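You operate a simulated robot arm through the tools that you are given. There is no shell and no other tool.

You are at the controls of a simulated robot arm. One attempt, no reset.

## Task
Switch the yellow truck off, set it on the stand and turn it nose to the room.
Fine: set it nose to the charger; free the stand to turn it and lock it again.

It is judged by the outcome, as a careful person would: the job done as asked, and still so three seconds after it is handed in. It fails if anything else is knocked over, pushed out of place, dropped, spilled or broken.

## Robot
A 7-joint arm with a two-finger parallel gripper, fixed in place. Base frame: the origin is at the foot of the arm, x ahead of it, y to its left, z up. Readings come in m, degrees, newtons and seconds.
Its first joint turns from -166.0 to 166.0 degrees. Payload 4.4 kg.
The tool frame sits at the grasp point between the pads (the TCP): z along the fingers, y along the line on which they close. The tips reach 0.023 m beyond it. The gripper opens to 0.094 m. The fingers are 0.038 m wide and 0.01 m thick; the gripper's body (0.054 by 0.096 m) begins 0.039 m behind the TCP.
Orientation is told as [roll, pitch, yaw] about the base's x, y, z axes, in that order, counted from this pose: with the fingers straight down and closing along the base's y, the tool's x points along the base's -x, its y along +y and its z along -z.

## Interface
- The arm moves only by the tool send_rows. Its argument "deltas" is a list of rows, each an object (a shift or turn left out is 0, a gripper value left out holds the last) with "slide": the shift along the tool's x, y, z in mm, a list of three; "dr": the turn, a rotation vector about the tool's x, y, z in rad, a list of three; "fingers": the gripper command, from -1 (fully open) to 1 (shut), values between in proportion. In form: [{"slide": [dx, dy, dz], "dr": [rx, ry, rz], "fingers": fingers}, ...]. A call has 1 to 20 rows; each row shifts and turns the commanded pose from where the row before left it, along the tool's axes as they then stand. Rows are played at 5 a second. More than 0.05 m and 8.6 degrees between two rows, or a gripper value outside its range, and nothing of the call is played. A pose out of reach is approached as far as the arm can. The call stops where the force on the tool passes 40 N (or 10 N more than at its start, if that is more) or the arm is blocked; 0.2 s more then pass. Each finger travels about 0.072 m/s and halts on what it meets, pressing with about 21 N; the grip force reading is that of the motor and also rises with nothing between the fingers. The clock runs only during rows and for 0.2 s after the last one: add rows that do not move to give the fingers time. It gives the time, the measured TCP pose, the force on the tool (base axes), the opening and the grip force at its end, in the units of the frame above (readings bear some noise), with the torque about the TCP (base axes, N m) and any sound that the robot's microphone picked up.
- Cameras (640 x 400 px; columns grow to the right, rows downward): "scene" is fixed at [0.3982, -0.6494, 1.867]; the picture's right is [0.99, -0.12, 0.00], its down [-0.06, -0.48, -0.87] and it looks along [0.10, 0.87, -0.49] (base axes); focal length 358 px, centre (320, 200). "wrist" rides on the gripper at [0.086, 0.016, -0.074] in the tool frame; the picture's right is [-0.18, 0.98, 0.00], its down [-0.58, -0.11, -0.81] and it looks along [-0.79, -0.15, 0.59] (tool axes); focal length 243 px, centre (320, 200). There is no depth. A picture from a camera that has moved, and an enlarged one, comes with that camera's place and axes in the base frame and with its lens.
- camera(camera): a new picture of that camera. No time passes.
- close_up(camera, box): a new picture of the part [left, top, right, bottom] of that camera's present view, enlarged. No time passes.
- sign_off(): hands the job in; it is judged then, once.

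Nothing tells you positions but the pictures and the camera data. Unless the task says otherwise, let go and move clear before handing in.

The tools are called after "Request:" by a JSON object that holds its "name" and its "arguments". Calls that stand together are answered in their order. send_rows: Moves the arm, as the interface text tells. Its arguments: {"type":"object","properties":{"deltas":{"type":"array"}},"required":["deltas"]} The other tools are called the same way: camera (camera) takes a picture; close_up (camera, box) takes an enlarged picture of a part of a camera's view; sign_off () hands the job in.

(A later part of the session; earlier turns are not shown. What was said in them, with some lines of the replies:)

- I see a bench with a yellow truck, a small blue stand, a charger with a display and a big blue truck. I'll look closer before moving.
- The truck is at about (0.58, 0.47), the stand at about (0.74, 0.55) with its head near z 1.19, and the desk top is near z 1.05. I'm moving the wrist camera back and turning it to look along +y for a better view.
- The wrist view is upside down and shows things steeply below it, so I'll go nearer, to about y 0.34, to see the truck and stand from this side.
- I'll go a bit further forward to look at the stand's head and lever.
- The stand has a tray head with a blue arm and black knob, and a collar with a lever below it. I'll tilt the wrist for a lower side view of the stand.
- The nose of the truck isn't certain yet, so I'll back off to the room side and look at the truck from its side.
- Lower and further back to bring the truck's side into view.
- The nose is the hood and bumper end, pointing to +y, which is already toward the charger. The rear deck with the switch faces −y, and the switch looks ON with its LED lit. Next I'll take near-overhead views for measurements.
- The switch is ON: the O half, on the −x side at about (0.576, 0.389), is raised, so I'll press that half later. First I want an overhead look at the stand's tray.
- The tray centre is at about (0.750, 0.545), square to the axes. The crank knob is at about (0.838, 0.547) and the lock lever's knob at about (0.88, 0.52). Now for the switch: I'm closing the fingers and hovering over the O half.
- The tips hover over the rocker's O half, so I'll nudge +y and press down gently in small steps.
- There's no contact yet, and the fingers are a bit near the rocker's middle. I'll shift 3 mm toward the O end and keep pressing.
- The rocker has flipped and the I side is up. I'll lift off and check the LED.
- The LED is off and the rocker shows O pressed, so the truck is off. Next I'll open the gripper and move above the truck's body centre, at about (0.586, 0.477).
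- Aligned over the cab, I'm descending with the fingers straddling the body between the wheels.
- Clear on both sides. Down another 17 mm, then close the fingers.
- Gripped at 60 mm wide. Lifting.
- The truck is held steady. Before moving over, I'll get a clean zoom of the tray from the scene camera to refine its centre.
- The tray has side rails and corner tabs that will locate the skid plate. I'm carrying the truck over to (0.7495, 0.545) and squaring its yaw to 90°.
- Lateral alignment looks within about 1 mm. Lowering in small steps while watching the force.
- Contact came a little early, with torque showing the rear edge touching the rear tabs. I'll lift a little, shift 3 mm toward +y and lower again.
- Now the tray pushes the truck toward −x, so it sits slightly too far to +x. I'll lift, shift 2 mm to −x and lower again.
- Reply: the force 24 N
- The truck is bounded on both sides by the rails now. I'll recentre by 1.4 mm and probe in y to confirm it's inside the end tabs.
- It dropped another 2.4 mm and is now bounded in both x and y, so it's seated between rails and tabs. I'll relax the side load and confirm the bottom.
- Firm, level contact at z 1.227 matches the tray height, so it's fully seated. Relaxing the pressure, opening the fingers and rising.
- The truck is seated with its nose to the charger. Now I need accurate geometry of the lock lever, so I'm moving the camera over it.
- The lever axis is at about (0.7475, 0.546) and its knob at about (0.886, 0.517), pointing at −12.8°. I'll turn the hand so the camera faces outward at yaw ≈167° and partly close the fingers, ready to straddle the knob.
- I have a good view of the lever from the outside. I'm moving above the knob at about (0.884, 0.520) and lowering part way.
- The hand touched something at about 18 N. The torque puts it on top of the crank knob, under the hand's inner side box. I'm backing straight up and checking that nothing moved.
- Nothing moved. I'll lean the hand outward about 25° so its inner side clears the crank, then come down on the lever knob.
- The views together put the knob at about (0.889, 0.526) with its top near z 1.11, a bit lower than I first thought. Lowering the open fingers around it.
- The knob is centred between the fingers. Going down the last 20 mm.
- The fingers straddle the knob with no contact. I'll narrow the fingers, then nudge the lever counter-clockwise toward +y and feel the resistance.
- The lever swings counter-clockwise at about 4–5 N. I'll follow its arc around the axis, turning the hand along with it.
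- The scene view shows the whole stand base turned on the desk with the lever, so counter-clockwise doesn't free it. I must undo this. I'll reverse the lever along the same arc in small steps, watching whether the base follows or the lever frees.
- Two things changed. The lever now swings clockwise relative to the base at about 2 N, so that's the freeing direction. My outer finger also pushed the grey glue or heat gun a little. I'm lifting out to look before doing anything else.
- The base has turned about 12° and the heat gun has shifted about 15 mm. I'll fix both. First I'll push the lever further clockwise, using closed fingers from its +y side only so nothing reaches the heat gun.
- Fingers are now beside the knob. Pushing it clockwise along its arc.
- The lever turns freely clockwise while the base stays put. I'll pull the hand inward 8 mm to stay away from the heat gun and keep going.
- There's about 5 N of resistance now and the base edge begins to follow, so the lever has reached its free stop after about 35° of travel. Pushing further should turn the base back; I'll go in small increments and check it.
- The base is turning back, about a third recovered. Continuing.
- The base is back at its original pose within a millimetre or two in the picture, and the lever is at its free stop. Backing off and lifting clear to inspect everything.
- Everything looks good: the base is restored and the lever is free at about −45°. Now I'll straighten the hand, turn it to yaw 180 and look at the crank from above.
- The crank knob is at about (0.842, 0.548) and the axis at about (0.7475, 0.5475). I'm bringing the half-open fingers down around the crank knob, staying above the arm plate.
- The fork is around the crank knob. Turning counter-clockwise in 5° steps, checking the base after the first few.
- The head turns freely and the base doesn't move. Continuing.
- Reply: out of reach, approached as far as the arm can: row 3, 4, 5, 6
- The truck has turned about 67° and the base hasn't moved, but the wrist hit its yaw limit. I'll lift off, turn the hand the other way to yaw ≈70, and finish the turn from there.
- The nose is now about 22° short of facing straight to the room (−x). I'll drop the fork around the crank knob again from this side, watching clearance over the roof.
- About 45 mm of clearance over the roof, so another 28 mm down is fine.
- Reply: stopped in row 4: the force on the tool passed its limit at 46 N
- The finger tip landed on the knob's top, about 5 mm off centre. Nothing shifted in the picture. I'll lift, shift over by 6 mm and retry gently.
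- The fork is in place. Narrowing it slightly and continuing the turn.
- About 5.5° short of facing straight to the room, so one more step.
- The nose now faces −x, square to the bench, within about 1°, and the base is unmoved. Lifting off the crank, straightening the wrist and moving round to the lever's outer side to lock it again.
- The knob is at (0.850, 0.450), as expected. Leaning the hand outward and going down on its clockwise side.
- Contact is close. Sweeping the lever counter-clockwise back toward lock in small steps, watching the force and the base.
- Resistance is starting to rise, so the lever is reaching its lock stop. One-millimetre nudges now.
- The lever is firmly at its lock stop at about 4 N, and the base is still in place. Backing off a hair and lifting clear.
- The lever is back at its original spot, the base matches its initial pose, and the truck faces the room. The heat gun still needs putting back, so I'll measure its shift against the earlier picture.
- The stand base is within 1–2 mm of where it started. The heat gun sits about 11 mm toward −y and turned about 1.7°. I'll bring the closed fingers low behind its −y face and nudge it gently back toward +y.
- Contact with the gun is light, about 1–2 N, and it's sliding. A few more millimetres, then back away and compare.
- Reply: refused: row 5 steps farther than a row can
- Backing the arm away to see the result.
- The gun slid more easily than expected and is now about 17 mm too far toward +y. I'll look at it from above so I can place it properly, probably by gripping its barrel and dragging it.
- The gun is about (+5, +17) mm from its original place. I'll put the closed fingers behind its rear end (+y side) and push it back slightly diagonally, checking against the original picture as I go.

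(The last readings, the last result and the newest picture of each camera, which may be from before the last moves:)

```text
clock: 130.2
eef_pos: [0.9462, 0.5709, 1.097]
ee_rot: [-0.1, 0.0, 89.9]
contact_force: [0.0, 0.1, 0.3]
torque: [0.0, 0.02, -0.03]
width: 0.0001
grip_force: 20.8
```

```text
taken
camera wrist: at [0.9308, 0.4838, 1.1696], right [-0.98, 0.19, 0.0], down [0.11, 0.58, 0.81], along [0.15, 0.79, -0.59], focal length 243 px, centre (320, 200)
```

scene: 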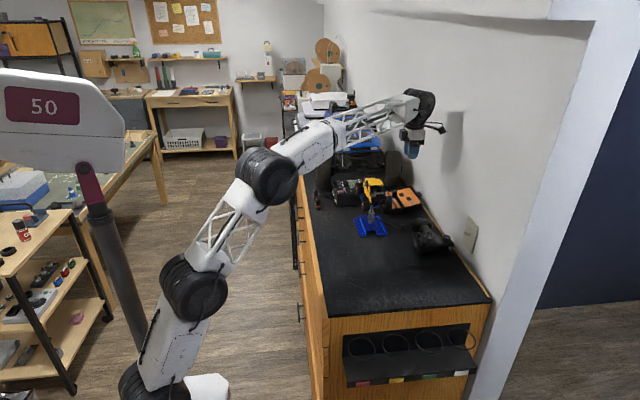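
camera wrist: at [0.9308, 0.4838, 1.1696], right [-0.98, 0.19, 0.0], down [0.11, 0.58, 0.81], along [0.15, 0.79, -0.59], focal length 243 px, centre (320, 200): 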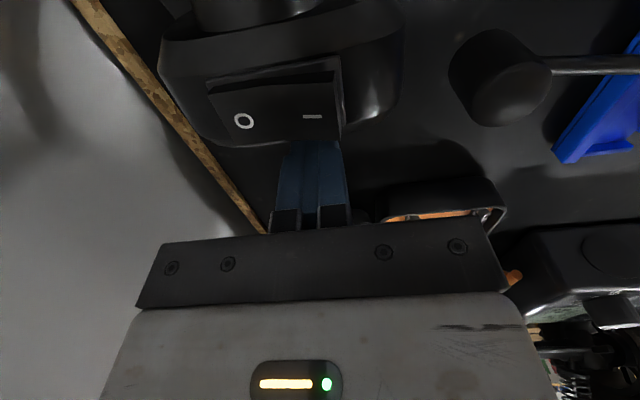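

Request:
{"name": "send_rows", "arguments": {"deltas": [{"slide": [3, 0, 0]}, {}]}}

Request:
{"name": "close_up", "arguments": {"camera": "wrist", "box": [150, 40, 410, 200]}}

Request:
{"name": "send_rows", "arguments": {"deltas": [{"slide": [3, 0, 0]}, {}]}}

Request:
{"name": "close_up", "arguments": {"camera": "wrist", "box": [150, 40, 410, 200]}}

Request:
{"name": "close_up", "arguments": {"camera": "scene", "box": [335, 165, 435, 245]}}

```text
clock: 130.8
eef_pos: [0.9471, 0.5682, 1.0966]
ee_rot: [-0.2, 0.0, 89.9]
contact_force: [0.5, 0.6, 0.7]
torque: [-0.02, 0.02, -0.04]
width: 0.0
grip_force: 21.1
```

```text
2.46 times, centred on (280, 120) of wrist
camera zoom: at [0.9306, 0.4808, 1.1695], right [-0.98, 0.19, 0.0], down [0.11, 0.58, 0.81], along [0.15, 0.79, -0.59], focal length 597 px, centre (418, 397)
```

zoom: 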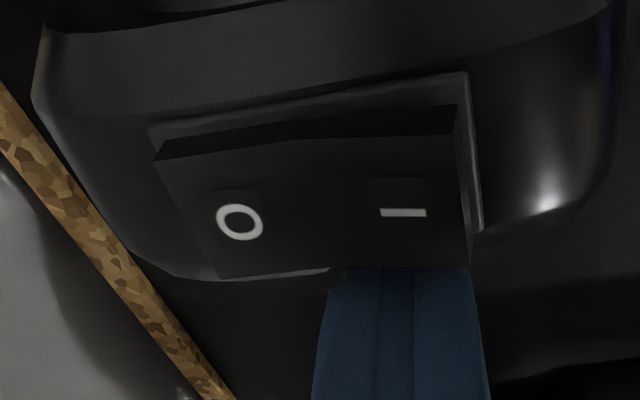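

```text
clock: 131.4
eef_pos: [0.9456, 0.5664, 1.0964]
ee_rot: [-0.1, 0.0, 89.9]
contact_force: [0.6, -0.3, 0.3]
torque: [-0.04, -0.02, 0.01]
width: 0.0
grip_force: 21.0
```

```text
2.46 times, centred on (280, 120) of wrist
camera zoom: at [0.9306, 0.4778, 1.1694], right [-0.98, 0.19, 0.0], down [0.11, 0.58, 0.81], along [0.15, 0.79, -0.59], focal length 597 px, centre (418, 397)
```

zoom: 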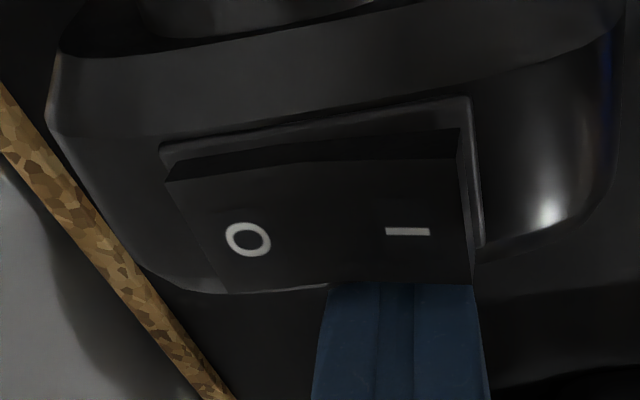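

```text
5.00 times, centred on (385, 205) of scene
camera zoom: at [0.3982, -0.6494, 1.867], right [0.99, -0.12, 0.0], down [-0.06, -0.48, -0.87], along [0.1, 0.87, -0.49], focal length 1792 px, centre (-5, 175)
```

zoom: 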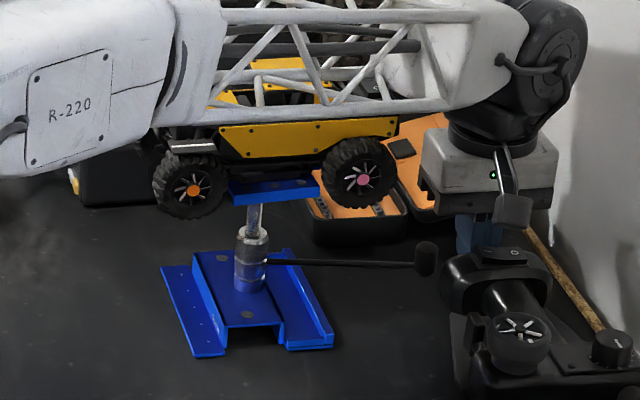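

Request:
{"name": "send_rows", "arguments": {"deltas": [{"slide": [3, 0, 0]}, {}]}}

Request:
{"name": "close_up", "arguments": {"camera": "wrist", "box": [150, 40, 410, 200]}}

Request:
{"name": "send_rows", "arguments": {"deltas": [{"slide": [3, 0, 0]}, {}]}}

Request:
{"name": "close_up", "arguments": {"camera": "wrist", "box": [150, 40, 410, 200]}}

```text
clock: 132.0
eef_pos: [0.9457, 0.5631, 1.096]
ee_rot: [-0.1, 0.1, 89.9]
contact_force: [-0.5, 1.7, -0.3]
torque: [0.04, 0.0, -0.04]
width: 0.0
grip_force: 20.4
```

```text
2.46 times, centred on (280, 120) of wrist
camera zoom: at [0.9306, 0.4748, 1.1695], right [-0.98, 0.19, 0.0], down [0.11, 0.58, 0.81], along [0.15, 0.79, -0.59], focal length 597 px, centre (418, 397)
```

zoom: 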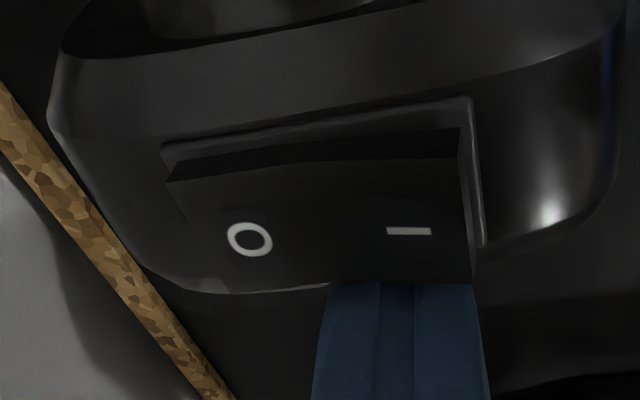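

```text
clock: 132.6
eef_pos: [0.9473, 0.5605, 1.0976]
ee_rot: [-0.1, 0.1, 89.9]
contact_force: [-0.1, 0.4, 0.1]
torque: [-0.03, 0.02, 0.0]
width: 0.0
grip_force: 21.1
```

```text
2.46 times, centred on (280, 120) of wrist
camera zoom: at [0.9307, 0.4718, 1.1696], right [-0.98, 0.19, 0.0], down [0.11, 0.58, 0.81], along [0.15, 0.79, -0.59], focal length 597 px, centre (418, 397)
```

zoom: 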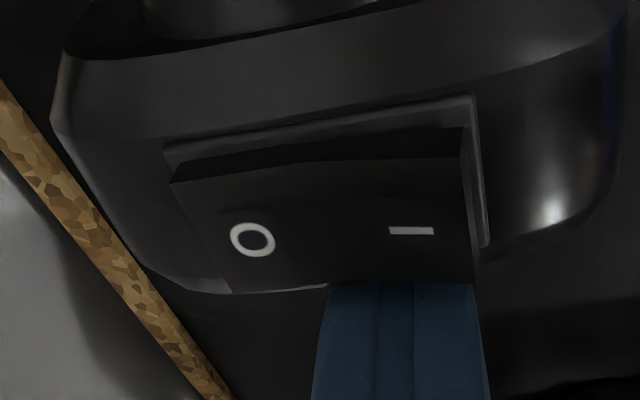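

The finger is in contact and the gun is moving with it, with about 11 mm to go toward −y and 5 mm toward −x. Pushing diagonally in three small steps.

Request:
{"name": "send_rows", "arguments": {"deltas": [{"slide": [1.8, 0.8, 0]}, {"slide": [1.8, 0.8, 0]}, {"slide": [1.8, 0.8, 0]}, {"slide": [1.8, 0.8, 0]}, {}]}}

Request:
{"name": "close_up", "arguments": {"camera": "wrist", "box": [150, 40, 410, 200]}}

Request:
{"name": "close_up", "arguments": {"camera": "scene", "box": [335, 165, 435, 245]}}

Request:
{"name": "close_up", "arguments": {"camera": "scene", "box": [355, 165, 475, 255]}}

```text
clock: 133.8
eef_pos: [0.9427, 0.5515, 1.0967]
ee_rot: [-0.1, -0.1, 90.0]
contact_force: [-0.3, 1.2, 0.8]
torque: [-0.02, -0.01, 0.02]
width: 0.0
grip_force: 20.5
```

```text
2.46 times, centred on (280, 120) of wrist
camera zoom: at [0.9273, 0.4645, 1.1695], right [-0.98, 0.19, 0.0], down [0.11, 0.58, 0.81], along [0.15, 0.79, -0.59], focal length 597 px, centre (418, 397)
```

zoom: 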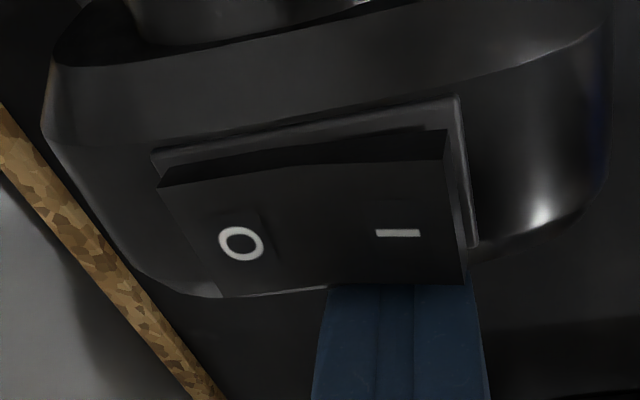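

```text
5.00 times, centred on (385, 205) of scene
camera zoom: at [0.3982, -0.6494, 1.867], right [0.99, -0.12, 0.0], down [-0.06, -0.48, -0.87], along [0.1, 0.87, -0.49], focal length 1792 px, centre (-5, 175)
```

zoom: 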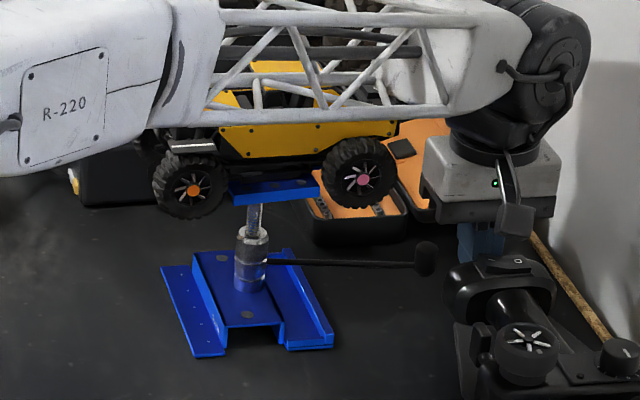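

```text
4.44 times, centred on (415, 210) of scene
camera zoom: at [0.3982, -0.6494, 1.867], right [0.99, -0.12, 0.0], down [-0.06, -0.48, -0.87], along [0.1, 0.87, -0.49], focal length 1592 px, centre (-102, 156)
```

zoom: 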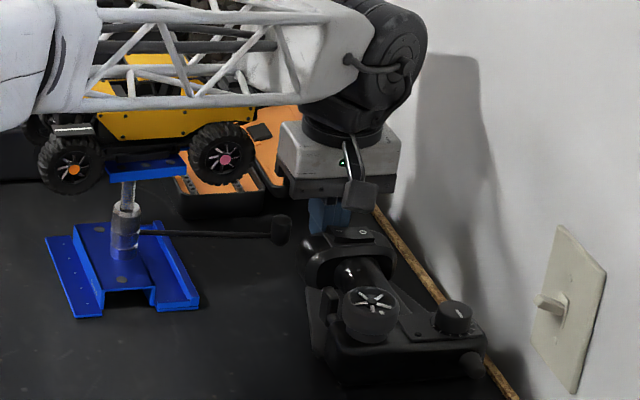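

Nearly there. Another 4 mm toward −y.

Request:
{"name": "send_rows", "arguments": {"deltas": [{"slide": [2, 1, 0]}, {"slide": [2, 1, 0]}, {}]}}

Request:
{"name": "close_up", "arguments": {"camera": "wrist", "box": [150, 40, 410, 200]}}

Request:
{"name": "close_up", "arguments": {"camera": "scene", "box": [355, 165, 475, 255]}}

```text
clock: 134.6
eef_pos: [0.9404, 0.5486, 1.0959]
ee_rot: [0.0, 0.1, 89.8]
contact_force: [-0.6, 0.8, 1.2]
torque: [-0.01, -0.01, 0.0]
width: 0.0
grip_force: 20.7
```

```text
2.46 times, centred on (280, 120) of wrist
camera zoom: at [0.9251, 0.4605, 1.1695], right [-0.98, 0.19, 0.0], down [0.11, 0.58, 0.81], along [0.15, 0.79, -0.59], focal length 597 px, centre (418, 397)
```

zoom: 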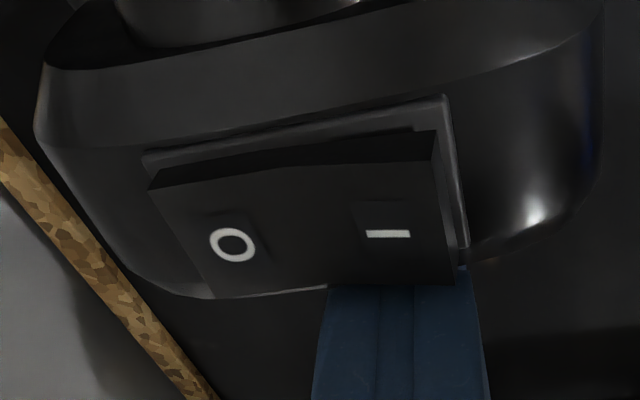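

```text
4.44 times, centred on (415, 210) of scene
camera zoom: at [0.3982, -0.6494, 1.867], right [0.99, -0.12, 0.0], down [-0.06, -0.48, -0.87], along [0.1, 0.87, -0.49], focal length 1592 px, centre (-102, 156)
```

zoom: 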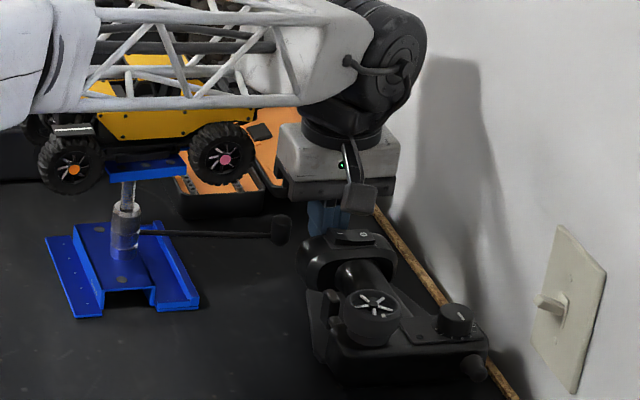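

Request:
{"name": "send_rows", "arguments": {"deltas": [{"slide": [-12, 0, 0]}, {"slide": [0, 0, -45]}, {"slide": [0, 0, -48]}, {"slide": [0, 0, -48]}, {"slide": [0, 0, -48]}, {"slide": [0, 0, -48]}, {"slide": [48, 0, 0]}, {"slide": [48, 0, 0]}, {"slide": [48, 0, 0]}, {"slide": [48, 0, 0]}, {"slide": [48, 0, 0]}, {"slide": [48, 0, 0]}, {"slide": [0, 48, 0]}, {"slide": [0, 48, 0]}, {"slide": [0, 48, 0]}, {"slide": [0, 48, 0]}, {"slide": [0, 48, 0]}, {"slide": [0, 48, 0]}, {"slide": [0, 48, 0]}, {"slide": [0, 48, 0]}]}}

Request:
{"name": "close_up", "arguments": {"camera": "scene", "box": [290, 170, 470, 282]}}

Request:
{"name": "close_up", "arguments": {"camera": "scene", "box": [335, 165, 435, 245]}}

Request:
{"name": "camera", "arguments": {"camera": "scene"}}

```text
clock: 138.8
eef_pos: [0.5559, 0.2725, 1.3318]
ee_rot: [0.0, 0.0, 89.8]
contact_force: [-1.0, 0.5, -0.4]
torque: [-0.02, -0.01, 0.03]
width: 0.0
grip_force: 20.9
```

```text
3.56 times, centred on (380, 226) of scene
camera zoom: at [0.3982, -0.6494, 1.867], right [0.99, -0.12, 0.0], down [-0.06, -0.48, -0.87], along [0.1, 0.87, -0.49], focal length 1274 px, centre (107, 108)
```

zoom: 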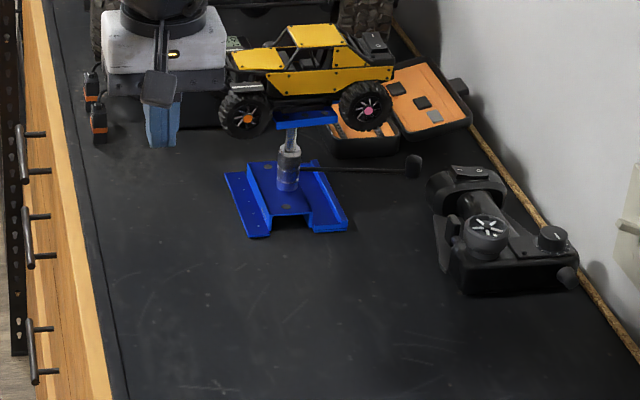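

```text
5.00 times, centred on (385, 205) of scene
camera zoom: at [0.3982, -0.6494, 1.867], right [0.99, -0.12, 0.0], down [-0.06, -0.48, -0.87], along [0.1, 0.87, -0.49], focal length 1792 px, centre (-5, 175)
```

zoom: 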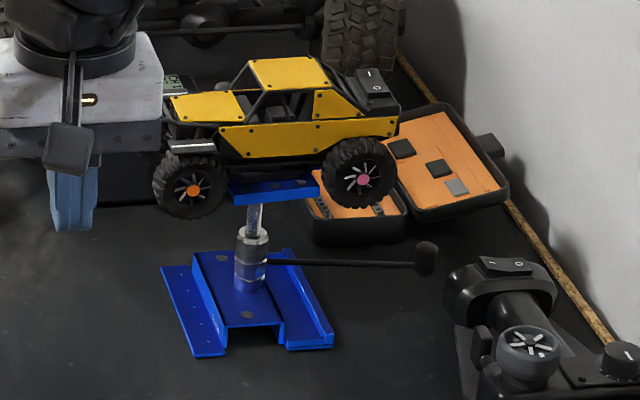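

```text
taken
```

scene: 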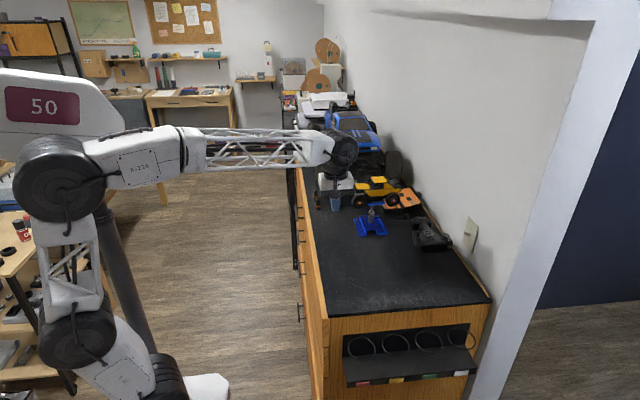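

The gun is back within about 5 mm, and the base, lever and truck all look right. One last close look at the truck, switch and lever before handing in.

Request:
{"name": "close_up", "arguments": {"camera": "scene", "box": [352, 170, 422, 214]}}

Request:
{"name": "close_up", "arguments": {"camera": "scene", "box": [360, 200, 420, 237]}}

Request:
{"name": "close_up", "arguments": {"camera": "scene", "box": [290, 120, 440, 214]}}

```text
9.09 times, centred on (387, 192) of scene
camera zoom: at [0.3982, -0.6494, 1.867], right [0.99, -0.12, 0.0], down [-0.06, -0.48, -0.87], along [0.1, 0.87, -0.49], focal length 3257 px, centre (-289, 273)
```

zoom: 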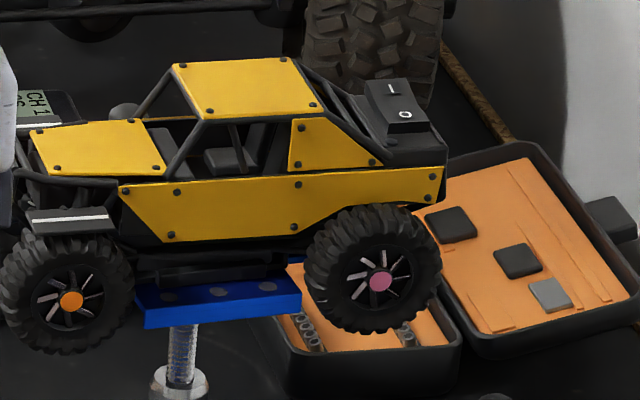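

```text
10.67 times, centred on (390, 218) of scene
camera zoom: at [0.3982, -0.6494, 1.867], right [0.99, -0.12, 0.0], down [-0.06, -0.48, -0.87], along [0.1, 0.87, -0.49], focal length 3822 px, centre (-427, 3)
```

zoom: 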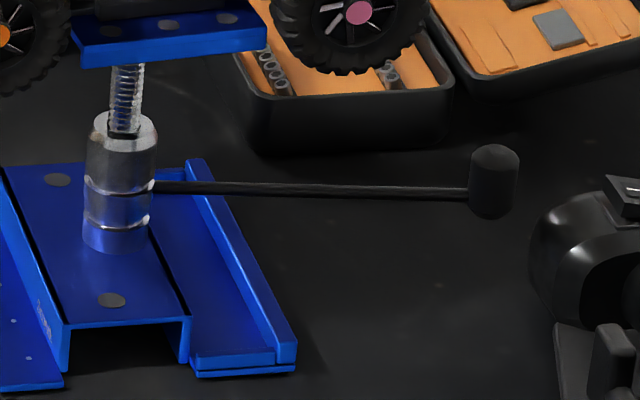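

```text
4.26 times, centred on (365, 167) of scene
camera zoom: at [0.3982, -0.6494, 1.867], right [0.99, -0.12, 0.0], down [-0.06, -0.48, -0.87], along [0.1, 0.87, -0.49], focal length 1525 px, centre (128, 340)
```

zoom: 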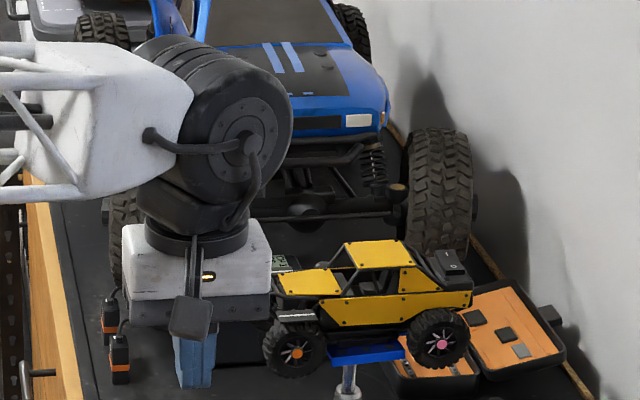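

The truck is off (O pressed, LED dark), seated on the stand with its nose to the room, and the lever is back at its lock stop. The hand is clear and everything is at rest, so I'm handing in.

Request:
{"name": "sign_off", "arguments": {}}

```text
The job is handed in.
```

The yellow truck is switched off, seated on the stand with its nose to the room, and the stand is locked again. I handed the job in with the arm clear. The result isn't a clean one: I moved two things along the way, and one of them didn't go fully back.

- **Truck:** the switch is on O and the light is out. I set it on the stand nose to the charger, freed the stand, and turned it to face the room. In the last pictures it faces straight out from the bench, to within about a degree.
- **Lock:** the lever is back at its stop, in the same place as at the start. I didn't push on the turned head to test that it holds.
- **Stand base:** I first pushed the lever the wrong way and turned the whole base about 12° on the desk. I turned it back, and it is within 1–2 mm of where it started.
- **Grey tool by the wall** (it looks like a heat gun): my finger bumped it while I was working the lever. My first try at putting it back overshot, so I pushed it back again. It is now about 5 mm nearer the wall than before.
- **Crank:** I hit the top of the stand's crank knob twice, with about 18 N and 46 N. Nothing looked moved or damaged afterwards.
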